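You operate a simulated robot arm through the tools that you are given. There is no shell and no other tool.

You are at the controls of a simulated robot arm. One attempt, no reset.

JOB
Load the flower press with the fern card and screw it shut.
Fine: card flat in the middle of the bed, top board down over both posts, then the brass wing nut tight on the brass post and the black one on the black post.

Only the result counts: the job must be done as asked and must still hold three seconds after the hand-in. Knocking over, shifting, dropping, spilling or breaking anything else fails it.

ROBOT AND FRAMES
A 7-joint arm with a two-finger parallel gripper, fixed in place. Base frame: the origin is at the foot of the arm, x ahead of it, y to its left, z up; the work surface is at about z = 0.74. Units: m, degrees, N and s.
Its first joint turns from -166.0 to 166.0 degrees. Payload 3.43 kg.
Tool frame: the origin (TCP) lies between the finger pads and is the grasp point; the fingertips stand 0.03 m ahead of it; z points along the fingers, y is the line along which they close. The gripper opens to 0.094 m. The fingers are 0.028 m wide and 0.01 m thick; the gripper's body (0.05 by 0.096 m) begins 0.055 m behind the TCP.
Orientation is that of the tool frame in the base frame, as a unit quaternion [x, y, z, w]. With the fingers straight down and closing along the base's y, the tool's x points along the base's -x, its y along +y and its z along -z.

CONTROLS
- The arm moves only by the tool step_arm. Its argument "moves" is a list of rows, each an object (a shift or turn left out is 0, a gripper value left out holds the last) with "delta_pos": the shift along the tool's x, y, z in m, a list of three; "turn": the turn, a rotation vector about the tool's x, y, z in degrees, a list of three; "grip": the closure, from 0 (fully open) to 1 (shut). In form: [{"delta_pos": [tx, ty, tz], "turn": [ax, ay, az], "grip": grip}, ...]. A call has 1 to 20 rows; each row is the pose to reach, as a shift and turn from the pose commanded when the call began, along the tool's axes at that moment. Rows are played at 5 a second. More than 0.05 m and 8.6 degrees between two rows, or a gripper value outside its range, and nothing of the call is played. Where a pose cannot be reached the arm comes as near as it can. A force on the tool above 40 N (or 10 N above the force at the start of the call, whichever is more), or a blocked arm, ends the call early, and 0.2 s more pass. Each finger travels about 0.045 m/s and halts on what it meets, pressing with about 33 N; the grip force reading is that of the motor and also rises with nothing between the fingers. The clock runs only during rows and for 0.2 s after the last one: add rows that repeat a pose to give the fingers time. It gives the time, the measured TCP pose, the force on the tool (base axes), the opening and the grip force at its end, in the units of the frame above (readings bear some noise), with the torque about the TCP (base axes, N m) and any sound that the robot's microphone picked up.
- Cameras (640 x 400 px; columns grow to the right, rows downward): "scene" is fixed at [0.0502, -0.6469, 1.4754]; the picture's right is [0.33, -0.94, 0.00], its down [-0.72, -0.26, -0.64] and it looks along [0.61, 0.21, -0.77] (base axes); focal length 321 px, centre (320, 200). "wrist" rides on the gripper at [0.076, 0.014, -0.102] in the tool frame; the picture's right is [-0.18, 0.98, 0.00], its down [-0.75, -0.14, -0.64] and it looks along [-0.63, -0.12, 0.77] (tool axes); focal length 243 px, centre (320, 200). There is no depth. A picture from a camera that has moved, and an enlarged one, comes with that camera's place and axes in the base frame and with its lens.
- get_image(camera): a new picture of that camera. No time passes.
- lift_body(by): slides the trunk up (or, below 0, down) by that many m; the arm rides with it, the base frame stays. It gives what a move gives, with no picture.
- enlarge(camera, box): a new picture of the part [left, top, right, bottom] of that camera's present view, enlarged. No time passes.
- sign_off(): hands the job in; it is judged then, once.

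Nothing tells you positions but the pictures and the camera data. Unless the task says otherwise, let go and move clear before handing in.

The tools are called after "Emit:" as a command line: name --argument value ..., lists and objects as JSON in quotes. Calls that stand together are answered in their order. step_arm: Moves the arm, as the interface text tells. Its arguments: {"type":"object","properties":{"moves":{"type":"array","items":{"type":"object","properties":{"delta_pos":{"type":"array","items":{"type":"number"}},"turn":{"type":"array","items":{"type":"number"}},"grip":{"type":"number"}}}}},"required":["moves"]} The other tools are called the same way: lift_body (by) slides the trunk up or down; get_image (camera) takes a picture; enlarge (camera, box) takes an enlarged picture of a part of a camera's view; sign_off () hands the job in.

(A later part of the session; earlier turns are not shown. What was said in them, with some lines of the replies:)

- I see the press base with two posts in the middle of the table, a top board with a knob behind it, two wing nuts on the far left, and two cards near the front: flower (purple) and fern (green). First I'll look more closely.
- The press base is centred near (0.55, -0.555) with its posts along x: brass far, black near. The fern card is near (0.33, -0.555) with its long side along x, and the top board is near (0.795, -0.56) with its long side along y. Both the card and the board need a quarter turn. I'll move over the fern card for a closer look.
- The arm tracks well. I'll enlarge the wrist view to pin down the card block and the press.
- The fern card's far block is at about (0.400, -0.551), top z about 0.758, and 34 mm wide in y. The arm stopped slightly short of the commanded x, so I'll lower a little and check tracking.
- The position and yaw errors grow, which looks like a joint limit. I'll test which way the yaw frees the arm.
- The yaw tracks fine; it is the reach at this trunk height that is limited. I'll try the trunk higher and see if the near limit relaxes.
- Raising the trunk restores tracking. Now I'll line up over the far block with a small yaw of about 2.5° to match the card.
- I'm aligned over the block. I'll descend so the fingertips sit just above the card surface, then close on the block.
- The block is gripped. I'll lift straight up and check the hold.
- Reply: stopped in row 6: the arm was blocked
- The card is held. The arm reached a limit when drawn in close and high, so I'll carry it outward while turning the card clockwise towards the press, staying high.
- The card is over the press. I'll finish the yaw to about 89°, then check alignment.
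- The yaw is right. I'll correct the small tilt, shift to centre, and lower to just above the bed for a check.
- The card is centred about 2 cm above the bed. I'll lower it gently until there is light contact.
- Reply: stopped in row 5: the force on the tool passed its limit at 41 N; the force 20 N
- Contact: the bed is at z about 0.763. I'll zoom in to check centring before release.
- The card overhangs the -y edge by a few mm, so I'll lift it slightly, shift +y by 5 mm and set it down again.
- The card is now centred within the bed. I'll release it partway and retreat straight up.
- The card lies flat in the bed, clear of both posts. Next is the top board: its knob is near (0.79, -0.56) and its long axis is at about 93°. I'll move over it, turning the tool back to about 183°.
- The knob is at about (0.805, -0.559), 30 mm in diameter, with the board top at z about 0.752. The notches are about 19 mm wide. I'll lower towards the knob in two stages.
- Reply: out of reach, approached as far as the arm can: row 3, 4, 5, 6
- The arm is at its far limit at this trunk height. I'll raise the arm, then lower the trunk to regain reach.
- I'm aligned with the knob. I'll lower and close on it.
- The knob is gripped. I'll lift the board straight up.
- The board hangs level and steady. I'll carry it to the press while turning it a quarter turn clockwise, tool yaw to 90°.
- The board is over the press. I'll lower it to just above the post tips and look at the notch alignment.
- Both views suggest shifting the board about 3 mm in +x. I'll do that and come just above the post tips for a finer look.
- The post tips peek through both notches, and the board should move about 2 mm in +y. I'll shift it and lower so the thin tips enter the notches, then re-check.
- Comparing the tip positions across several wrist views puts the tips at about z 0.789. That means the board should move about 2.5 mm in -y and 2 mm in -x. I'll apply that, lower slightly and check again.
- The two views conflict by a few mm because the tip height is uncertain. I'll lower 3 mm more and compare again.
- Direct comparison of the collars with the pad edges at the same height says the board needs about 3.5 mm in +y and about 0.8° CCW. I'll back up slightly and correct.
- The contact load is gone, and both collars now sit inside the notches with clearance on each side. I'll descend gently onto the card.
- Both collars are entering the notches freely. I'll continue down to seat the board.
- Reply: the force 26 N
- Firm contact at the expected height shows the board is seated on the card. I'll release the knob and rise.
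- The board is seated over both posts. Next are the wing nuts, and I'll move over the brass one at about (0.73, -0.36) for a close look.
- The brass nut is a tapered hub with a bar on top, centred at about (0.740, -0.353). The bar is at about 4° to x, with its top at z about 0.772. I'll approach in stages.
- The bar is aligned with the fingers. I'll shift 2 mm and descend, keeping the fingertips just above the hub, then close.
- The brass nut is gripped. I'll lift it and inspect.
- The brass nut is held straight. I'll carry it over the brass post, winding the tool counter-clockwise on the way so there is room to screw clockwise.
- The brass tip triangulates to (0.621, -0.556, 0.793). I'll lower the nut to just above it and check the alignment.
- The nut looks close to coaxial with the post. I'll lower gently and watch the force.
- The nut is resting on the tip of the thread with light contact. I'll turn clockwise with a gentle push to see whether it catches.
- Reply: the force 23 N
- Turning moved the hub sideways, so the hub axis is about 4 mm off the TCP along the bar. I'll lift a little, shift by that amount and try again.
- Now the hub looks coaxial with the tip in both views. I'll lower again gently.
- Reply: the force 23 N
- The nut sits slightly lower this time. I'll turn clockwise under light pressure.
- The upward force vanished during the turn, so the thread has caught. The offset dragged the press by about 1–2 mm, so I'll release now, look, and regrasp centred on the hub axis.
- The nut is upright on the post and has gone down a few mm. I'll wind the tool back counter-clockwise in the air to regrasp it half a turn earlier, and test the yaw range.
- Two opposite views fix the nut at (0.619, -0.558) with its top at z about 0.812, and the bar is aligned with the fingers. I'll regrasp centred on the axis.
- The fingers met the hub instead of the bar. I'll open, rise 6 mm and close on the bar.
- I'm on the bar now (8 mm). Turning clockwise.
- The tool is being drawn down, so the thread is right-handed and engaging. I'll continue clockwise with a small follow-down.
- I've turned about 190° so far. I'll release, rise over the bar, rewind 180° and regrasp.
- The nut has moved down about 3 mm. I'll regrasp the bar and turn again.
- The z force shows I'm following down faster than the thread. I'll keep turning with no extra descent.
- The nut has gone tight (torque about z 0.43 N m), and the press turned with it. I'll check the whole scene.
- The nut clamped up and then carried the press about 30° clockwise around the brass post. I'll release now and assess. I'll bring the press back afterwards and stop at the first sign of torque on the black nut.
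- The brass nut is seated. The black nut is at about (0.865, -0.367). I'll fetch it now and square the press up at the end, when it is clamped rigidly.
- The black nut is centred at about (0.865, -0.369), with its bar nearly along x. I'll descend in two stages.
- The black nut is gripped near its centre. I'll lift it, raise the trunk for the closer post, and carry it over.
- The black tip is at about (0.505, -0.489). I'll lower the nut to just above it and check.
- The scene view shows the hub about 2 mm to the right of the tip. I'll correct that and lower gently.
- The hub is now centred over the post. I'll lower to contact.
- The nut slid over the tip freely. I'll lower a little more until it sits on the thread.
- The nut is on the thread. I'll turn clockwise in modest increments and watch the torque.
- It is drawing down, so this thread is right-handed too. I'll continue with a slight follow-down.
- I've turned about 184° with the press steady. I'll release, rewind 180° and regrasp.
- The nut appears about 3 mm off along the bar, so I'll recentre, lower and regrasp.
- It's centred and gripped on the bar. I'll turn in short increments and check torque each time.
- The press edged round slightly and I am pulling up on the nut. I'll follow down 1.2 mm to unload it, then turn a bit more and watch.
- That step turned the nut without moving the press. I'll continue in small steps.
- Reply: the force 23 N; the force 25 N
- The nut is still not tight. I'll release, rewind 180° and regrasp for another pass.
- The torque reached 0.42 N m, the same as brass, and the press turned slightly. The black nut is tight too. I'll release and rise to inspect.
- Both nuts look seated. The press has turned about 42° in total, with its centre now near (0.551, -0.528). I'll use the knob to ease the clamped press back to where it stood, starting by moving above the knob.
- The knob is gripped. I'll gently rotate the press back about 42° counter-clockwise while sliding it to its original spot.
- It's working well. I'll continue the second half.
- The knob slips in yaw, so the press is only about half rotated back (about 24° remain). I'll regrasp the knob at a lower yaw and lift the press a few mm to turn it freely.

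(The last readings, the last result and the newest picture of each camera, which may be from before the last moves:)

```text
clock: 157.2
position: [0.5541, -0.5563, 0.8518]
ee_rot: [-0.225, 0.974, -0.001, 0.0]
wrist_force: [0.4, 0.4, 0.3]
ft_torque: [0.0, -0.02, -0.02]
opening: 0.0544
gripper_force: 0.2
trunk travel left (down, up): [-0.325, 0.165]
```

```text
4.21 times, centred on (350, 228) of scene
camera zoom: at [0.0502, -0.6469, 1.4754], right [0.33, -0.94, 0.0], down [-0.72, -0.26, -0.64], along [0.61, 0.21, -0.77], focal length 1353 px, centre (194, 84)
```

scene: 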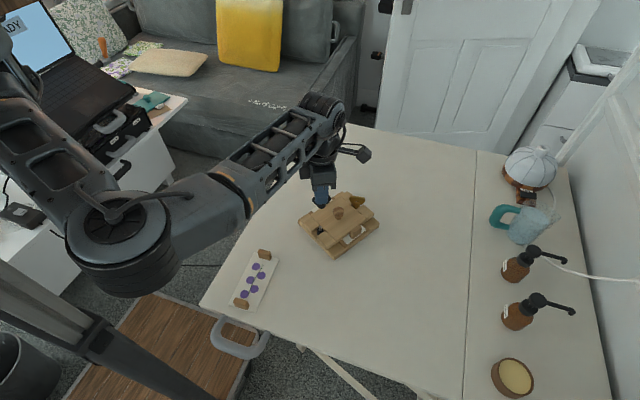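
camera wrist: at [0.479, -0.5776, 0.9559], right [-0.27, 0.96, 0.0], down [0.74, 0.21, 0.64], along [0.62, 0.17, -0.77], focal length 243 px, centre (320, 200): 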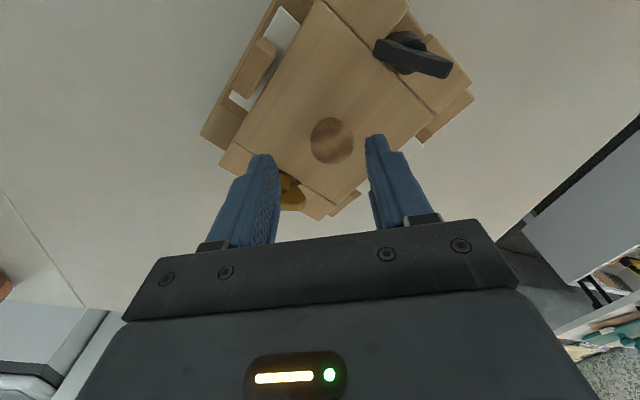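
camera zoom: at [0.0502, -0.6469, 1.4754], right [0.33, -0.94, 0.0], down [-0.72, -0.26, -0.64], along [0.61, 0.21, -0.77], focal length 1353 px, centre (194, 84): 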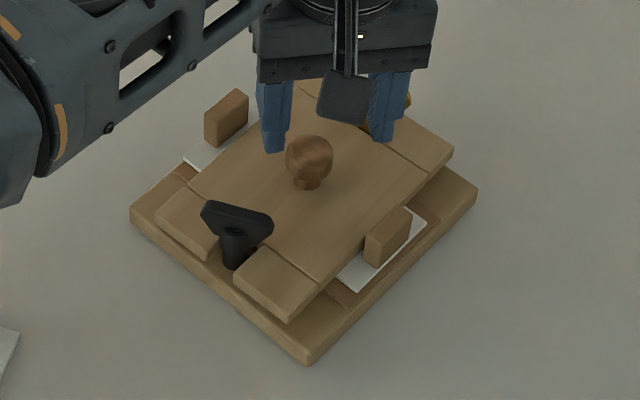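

The knob is off by (3, 8) mm in the tool frame. I'll recentre, regrasp and try a small lift.

Emit:
step_arm --moves '[{"delta_pos": [0.0034, 0.008, 0]}, {"delta_pos": [0.0034, 0.008, 0.02]}, {"delta_pos": [0.0034, 0.008, 0.035]}, {"delta_pos": [0.0034, 0.008, 0.035]}, {"delta_pos": [0.0034, 0.008, 0.035], "grip": 0.6}, {"delta_pos": [0.0034, 0.008, 0.035], "grip": 0.9}, {"delta_pos": [0.0034, 0.008, 0.035], "grip": 1.0}, {"delta_pos": [0.0034, 0.008, 0.035], "grip": 1.0}]'

Emit:
step_arm --moves '[{"delta_pos": [0, 0, -0.001]}, {"delta_pos": [0, 0, -0.002]}, {"delta_pos": [0, 0, -0.003]}, {"delta_pos": [0, 0, -0.005]}, {"delta_pos": [0, 0, -0.005]}]'

Emit:
enlarge --camera "scene" --box '[290, 180, 410, 275]'

```text
clock: 159.0
position: [0.5486, -0.5513, 0.8188]
ee_rot: [-0.226, 0.974, -0.001, 0.0]
wrist_force: [0.2, 0.5, -0.1]
ft_torque: [0.03, 0.03, -0.04]
opening: 0.0288
gripper_force: 33.0
trunk travel left (down, up): [-0.325, 0.165]
```

```text
clock: 160.2
position: [0.5478, -0.5503, 0.823]
ee_rot: [-0.225, 0.974, -0.001, 0.0]
wrist_force: [0.4, 0.0, -8.0]
ft_torque: [-0.02, 0.02, 0.05]
opening: 0.0289
gripper_force: 33.0
trunk travel left (down, up): [-0.325, 0.165]
```

```text
4.21 times, centred on (350, 228) of scene
camera zoom: at [0.0502, -0.6469, 1.4754], right [0.33, -0.94, 0.0], down [-0.72, -0.26, -0.64], along [0.61, 0.21, -0.77], focal length 1353 px, centre (194, 84)
```

zoom: 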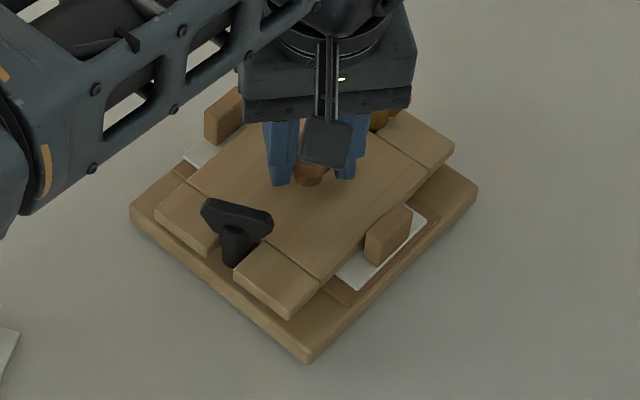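

The whole clamped press came up as one (about 8 N). I'll turn it 24° counter-clockwise and shift it home while it hangs a few mm clear.

Emit:
step_arm --moves '[{"delta_pos": [0, 0, -0.002], "turn": [0, 0, 0]}, {"delta_pos": [-0.0007, -0.0014, -0.002], "turn": [0, 0, -4]}, {"delta_pos": [-0.0014, -0.0028, -0.002], "turn": [0, 0, -8]}, {"delta_pos": [-0.0021, -0.0042, -0.002], "turn": [0, 0, -12]}, {"delta_pos": [-0.0028, -0.0056, -0.002], "turn": [0, 0, -16]}, {"delta_pos": [-0.0035, -0.007, -0.002], "turn": [0, 0, -20]}, {"delta_pos": [-0.0041, -0.0085, -0.002], "turn": [0, 0, -24]}, {"delta_pos": [-0.0041, -0.0085, -0.002], "turn": [0, 0, -24]}]'

Emit:
enlarge --camera "scene" --box '[290, 180, 410, 275]'

```text
clock: 162.0
position: [0.5557, -0.5579, 0.8257]
ee_rot: [-0.425, 0.905, -0.002, 0.0]
wrist_force: [0.6, -0.5, -7.4]
ft_torque: [-0.03, 0.0, -0.02]
opening: 0.0289
gripper_force: 33.0
trunk travel left (down, up): [-0.325, 0.165]
```

```text
4.21 times, centred on (350, 228) of scene
camera zoom: at [0.0502, -0.6469, 1.4754], right [0.33, -0.94, 0.0], down [-0.72, -0.26, -0.64], along [0.61, 0.21, -0.77], focal length 1353 px, centre (194, 84)
```

zoom: 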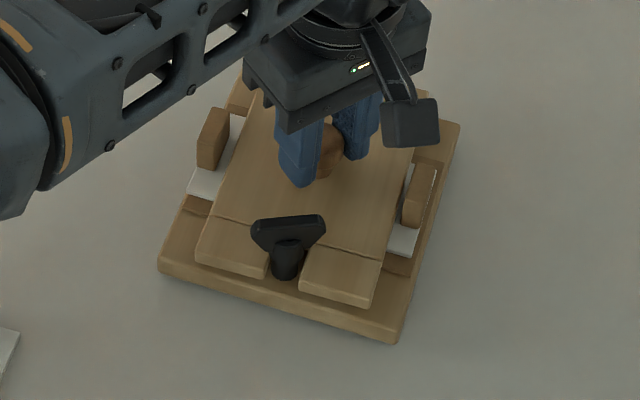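

The press is back at its original pose. I'll set it down gently and release.

Emit:
step_arm --moves '[{"delta_pos": [0, 0, 0.002]}, {"delta_pos": [0, 0, 0.004]}, {"delta_pos": [0, 0, 0.0055]}, {"delta_pos": [0, 0, 0.007]}, {"delta_pos": [0, 0, 0.007]}]'

Emit:
step_arm --moves '[{"grip": 0.6}, {"grip": 0.42}, {"grip": 0.42}, {"delta_pos": [0, 0, -0.02]}, {"delta_pos": [0, 0, -0.05]}, {"delta_pos": [0, 0, -0.09]}, {"delta_pos": [0, 0, -0.13]}, {"delta_pos": [0, 0, -0.13]}]'

Emit:
enlarge --camera "scene" --box '[290, 180, 410, 275]'

Emit:
enlarge --camera "wrist" --box '[200, 0, 440, 180]'

```text
clock: 163.2
position: [0.5567, -0.5575, 0.8178]
ee_rot: [-0.425, 0.905, -0.002, 0.0]
wrist_force: [0.8, 2.1, 2.6]
ft_torque: [0.11, -0.01, -0.12]
opening: 0.0288
gripper_force: 33.4
trunk travel left (down, up): [-0.325, 0.165]
```

```text
clock: 165.0
position: [0.5564, -0.5555, 0.949]
ee_rot: [-0.423, 0.906, -0.002, 0.001]
wrist_force: [-1.0, 0.5, 0.6]
ft_torque: [0.03, 0.0, -0.01]
opening: 0.0541
gripper_force: 0.0
trunk travel left (down, up): [-0.325, 0.165]
```

```text
4.21 times, centred on (350, 228) of scene
camera zoom: at [0.0502, -0.6469, 1.4754], right [0.33, -0.94, 0.0], down [-0.72, -0.26, -0.64], along [0.61, 0.21, -0.77], focal length 1353 px, centre (194, 84)
```

zoom: 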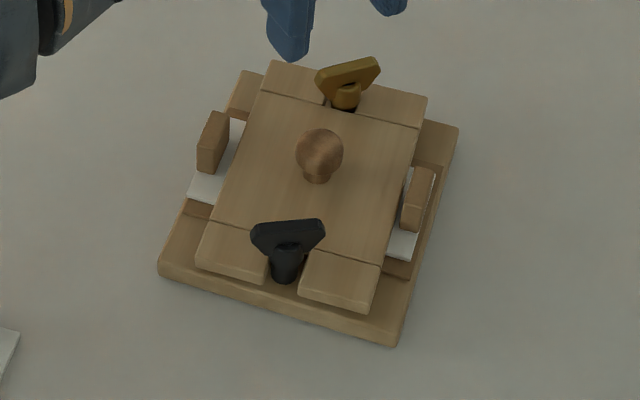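

```text
2.22 times, centred on (320, 90) of wrist
camera zoom: at [0.4957, -0.6045, 1.0519], right [-0.64, 0.77, 0.0], down [0.59, 0.49, 0.64], along [0.5, 0.41, -0.77], focal length 539 px, centre (320, 444)
```

zoom: 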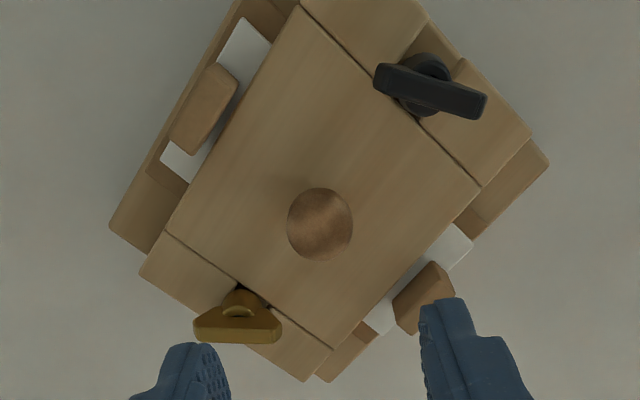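

The press is back in place and clamped. I'll look closely at both nuts for equal seating.

Emit:
enlarge --camera "scene" --box '[335, 185, 375, 215]'

Emit:
enlarge --camera "scene" --box '[325, 220, 365, 260]'

Emit:
get_image --camera "scene"

```text
13.33 times, centred on (355, 200) of scene
camera zoom: at [0.0502, -0.6469, 1.4754], right [0.33, -0.94, 0.0], down [-0.72, -0.26, -0.64], along [0.61, 0.21, -0.77], focal length 4284 px, centre (-147, 200)
```

zoom: 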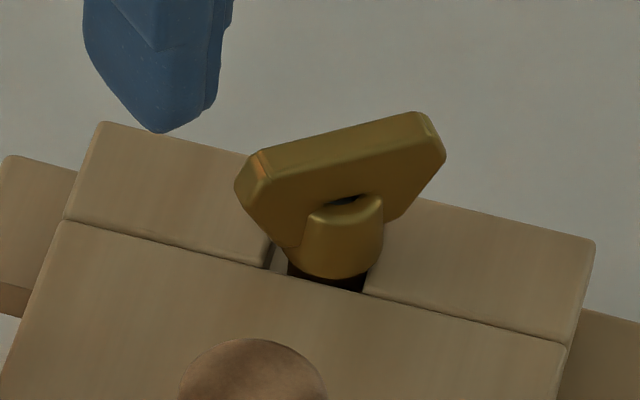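

```text
10.00 times, centred on (345, 240) of scene
camera zoom: at [0.0502, -0.6469, 1.4754], right [0.33, -0.94, 0.0], down [-0.72, -0.26, -0.64], along [0.61, 0.21, -0.77], focal length 3213 px, centre (70, -200)
```

zoom: 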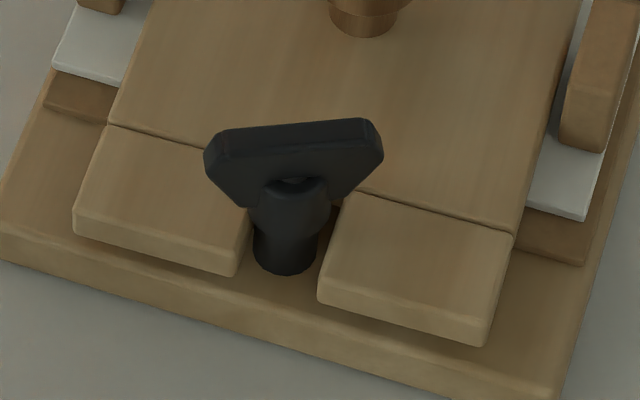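

```text
taken
```

scene: 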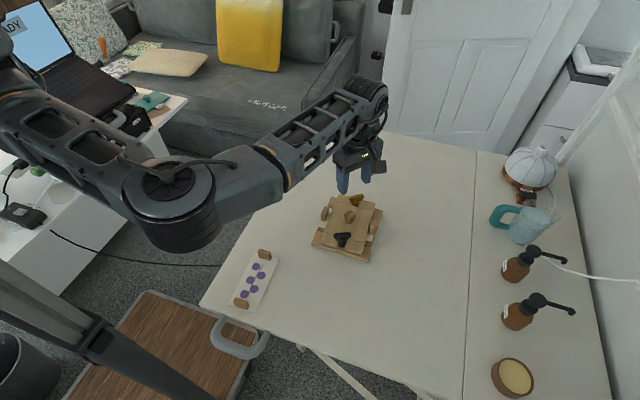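

Everything looks seated. Since brass was tightened before black went on, I'll do a gentle torque check on the brass nut. I'll move over it first.

Emit:
step_arm --moves '[{"delta_pos": [-0.008, -0.008, 0], "turn": [0, 0, -8]}, {"delta_pos": [-0.016, -0.016, 0], "turn": [0, 0, -16]}, {"delta_pos": [-0.024, -0.025, 0], "turn": [0, 0, -24]}, {"delta_pos": [-0.032, -0.033, 0.01], "turn": [0, 0, -32]}, {"delta_pos": [-0.039, -0.05, 0.02], "turn": [0, 0, -40]}, {"delta_pos": [-0.039, -0.05, 0.03], "turn": [0, 0, -48]}, {"delta_pos": [-0.039, -0.05, 0.04], "turn": [0, 0, -56]}, {"delta_pos": [-0.039, -0.05, 0.05], "turn": [0, 0, -64]}, {"delta_pos": [-0.039, -0.05, 0.05], "turn": [0, 0, -72]}, {"delta_pos": [-0.039, -0.05, 0.05], "turn": [0, 0, -75]}, {"delta_pos": [-0.039, -0.05, 0.05], "turn": [0, 0, -75], "grip": 0.65}]'

Emit:
get_image --camera "wrist"

Emit:
enlarge --camera "wrist" --box '[240, 60, 400, 180]'

```text
clock: 167.4
position: [0.6194, -0.5586, 0.8979]
ee_rot: [0.888, -0.46, 0.001, 0.003]
wrist_force: [0.0, 0.1, 1.1]
ft_torque: [0.03, 0.02, 0.02]
opening: 0.0327
gripper_force: 0.0
trunk travel left (down, up): [-0.325, 0.165]
```

```text
taken
camera wrist: at [0.6509, -0.6292, 1.0012], right [-0.91, -0.42, 0.0], down [-0.32, 0.7, 0.64], along [-0.27, 0.58, -0.77], focal length 243 px, centre (320, 200)
```

wrist: 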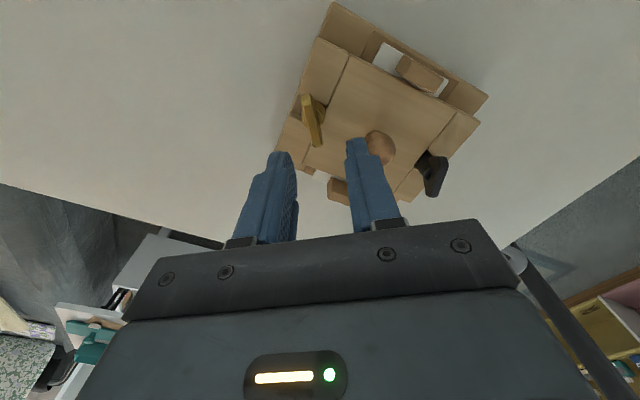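

```text
3.33 times, centred on (320, 120) of wrist
camera zoom: at [0.6509, -0.6292, 1.0012], right [-0.91, -0.42, 0.0], down [-0.32, 0.7, 0.64], along [-0.27, 0.58, -0.77], focal length 809 px, centre (320, 467)
```

zoom: 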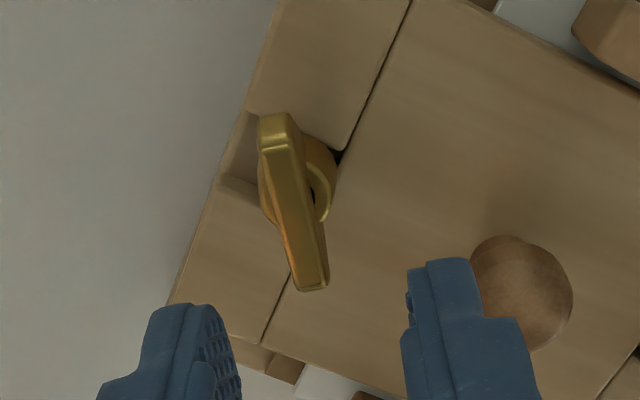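

Emit:
step_arm --moves '[{"delta_pos": [-0.0028, -0.0061, 0.0]}, {"delta_pos": [-0.0028, -0.0061, 0.03]}, {"delta_pos": [-0.0028, -0.0061, 0.055]}, {"delta_pos": [-0.0028, -0.0061, 0.065]}, {"delta_pos": [-0.0028, -0.0061, 0.065]}, {"delta_pos": [-0.0028, -0.0061, 0.065], "grip": 0.85}, {"delta_pos": [-0.0028, -0.0061, 0.065], "grip": 1.0}, {"delta_pos": [-0.0028, -0.0061, 0.065], "grip": 1.0}, {"delta_pos": [-0.0028, -0.0061, 0.065], "grip": 1.0}]'

Emit:
enlarge --camera "scene" --box '[290, 180, 410, 275]'

```text
clock: 169.4
position: [0.6218, -0.5534, 0.8328]
ee_rot: [0.887, -0.461, 0.001, 0.002]
wrist_force: [1.1, -1.5, -1.6]
ft_torque: [-0.06, -0.05, 0.43]
opening: 0.0077
gripper_force: 33.1
trunk travel left (down, up): [-0.325, 0.165]
```

```text
4.21 times, centred on (350, 228) of scene
camera zoom: at [0.0502, -0.6469, 1.4754], right [0.33, -0.94, 0.0], down [-0.72, -0.26, -0.64], along [0.61, 0.21, -0.77], focal length 1353 px, centre (194, 84)
```

zoom: 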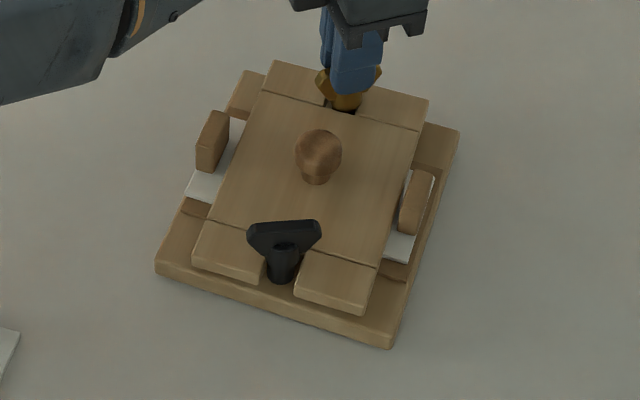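

Just closing on the bar produced 0.43 N m, so the brass nut is firmly tight. I'll release and move clear.

Emit:
step_arm --moves '[{"grip": 0.8}, {"grip": 0.6}, {"grip": 0.6}, {"delta_pos": [0, 0, -0.02]}, {"delta_pos": [0, 0, -0.06]}, {"delta_pos": [0, 0, -0.1]}, {"delta_pos": [0, 0, -0.14]}, {"delta_pos": [0, 0, -0.16]}, {"delta_pos": [0, 0, -0.16]}]'

Emit:
step_arm --moves '[{"delta_pos": [-0.02, -0.02, 0], "turn": [0, 0, 8]}, {"delta_pos": [-0.05, -0.04, 0], "turn": [0, 0, 16]}, {"delta_pos": [-0.08, -0.06, 0], "turn": [0, 0, 24]}, {"delta_pos": [-0.11, -0.08, 0], "turn": [0, 0, 32]}, {"delta_pos": [-0.14, -0.1, 0], "turn": [0, 0, 40]}, {"delta_pos": [-0.14, -0.1, 0], "turn": [0, 0, 40]}]'

Emit:
get_image --camera "scene"

Emit:
enlarge --camera "scene" --box '[290, 180, 410, 275]'

```text
clock: 171.4
position: [0.6224, -0.5525, 0.9929]
ee_rot: [0.887, -0.462, 0.001, 0.001]
wrist_force: [0.0, 0.0, 0.1]
ft_torque: [0.01, -0.04, 0.04]
opening: 0.0375
gripper_force: 0.0
trunk travel left (down, up): [-0.325, 0.165]
```

```text
clock: 172.8
position: [0.6229, -0.3795, 0.9902]
ee_rot: [-0.677, 0.736, -0.002, -0.001]
wrist_force: [-1.2, 0.2, -0.3]
ft_torque: [0.01, 0.01, 0.03]
opening: 0.0376
gripper_force: 0.0
trunk travel left (down, up): [-0.325, 0.165]
```

```text
taken
```

scene: 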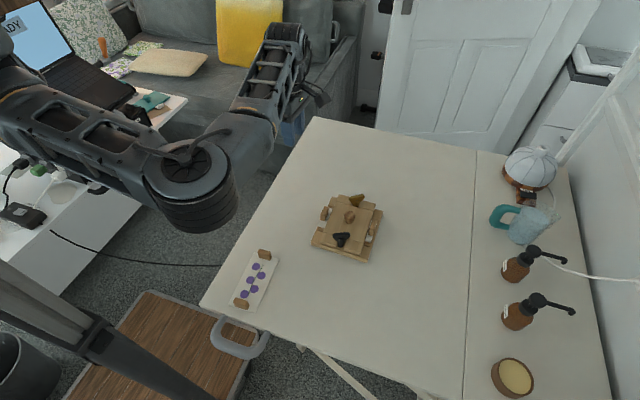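

```text
4.21 times, centred on (350, 228) of scene
camera zoom: at [0.0502, -0.6469, 1.4754], right [0.33, -0.94, 0.0], down [-0.72, -0.26, -0.64], along [0.61, 0.21, -0.77], focal length 1353 px, centre (194, 84)
```

zoom: 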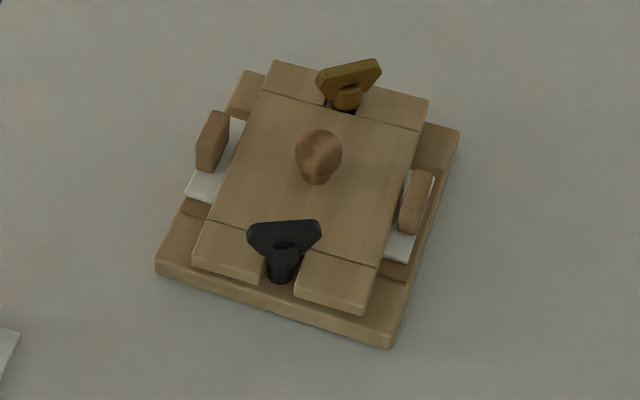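

The fern card is in the bed, the board is down over both posts, and the brass and black nuts are tight on their matching posts. The press stands where it started, nothing else has moved, and the arm is clear. I'm handing in.

Emit:
sign_off

```text
The job is handed in.
```

The fern card is loaded in the flower press and the press is screwed shut. I handed the job in; no verdict has come back.

- **Card:** it lies flat in the bed, clear of both posts. It sits about 2–3 mm off centre, towards the side nearer the arm.
- **Top board:** it is down over both posts, resting on the card.
- **Nuts:** brass is on the brass post and black is on the black post. Both took about 0.4 N m before the press itself began to turn. I rechecked brass after black was on, and it was still tight. I did not recheck black.

**Press moved and put back:** tightening the nuts turned the press about 40° on the table and moved it about 3 cm. With both nuts tight, I slid it part of the way back by the knob, then lifted it a few mm and set it down in its original place. The later brass check nudged it about 1°. In the final pictures it is within a few mm of where it started, and nothing else appears to have moved.
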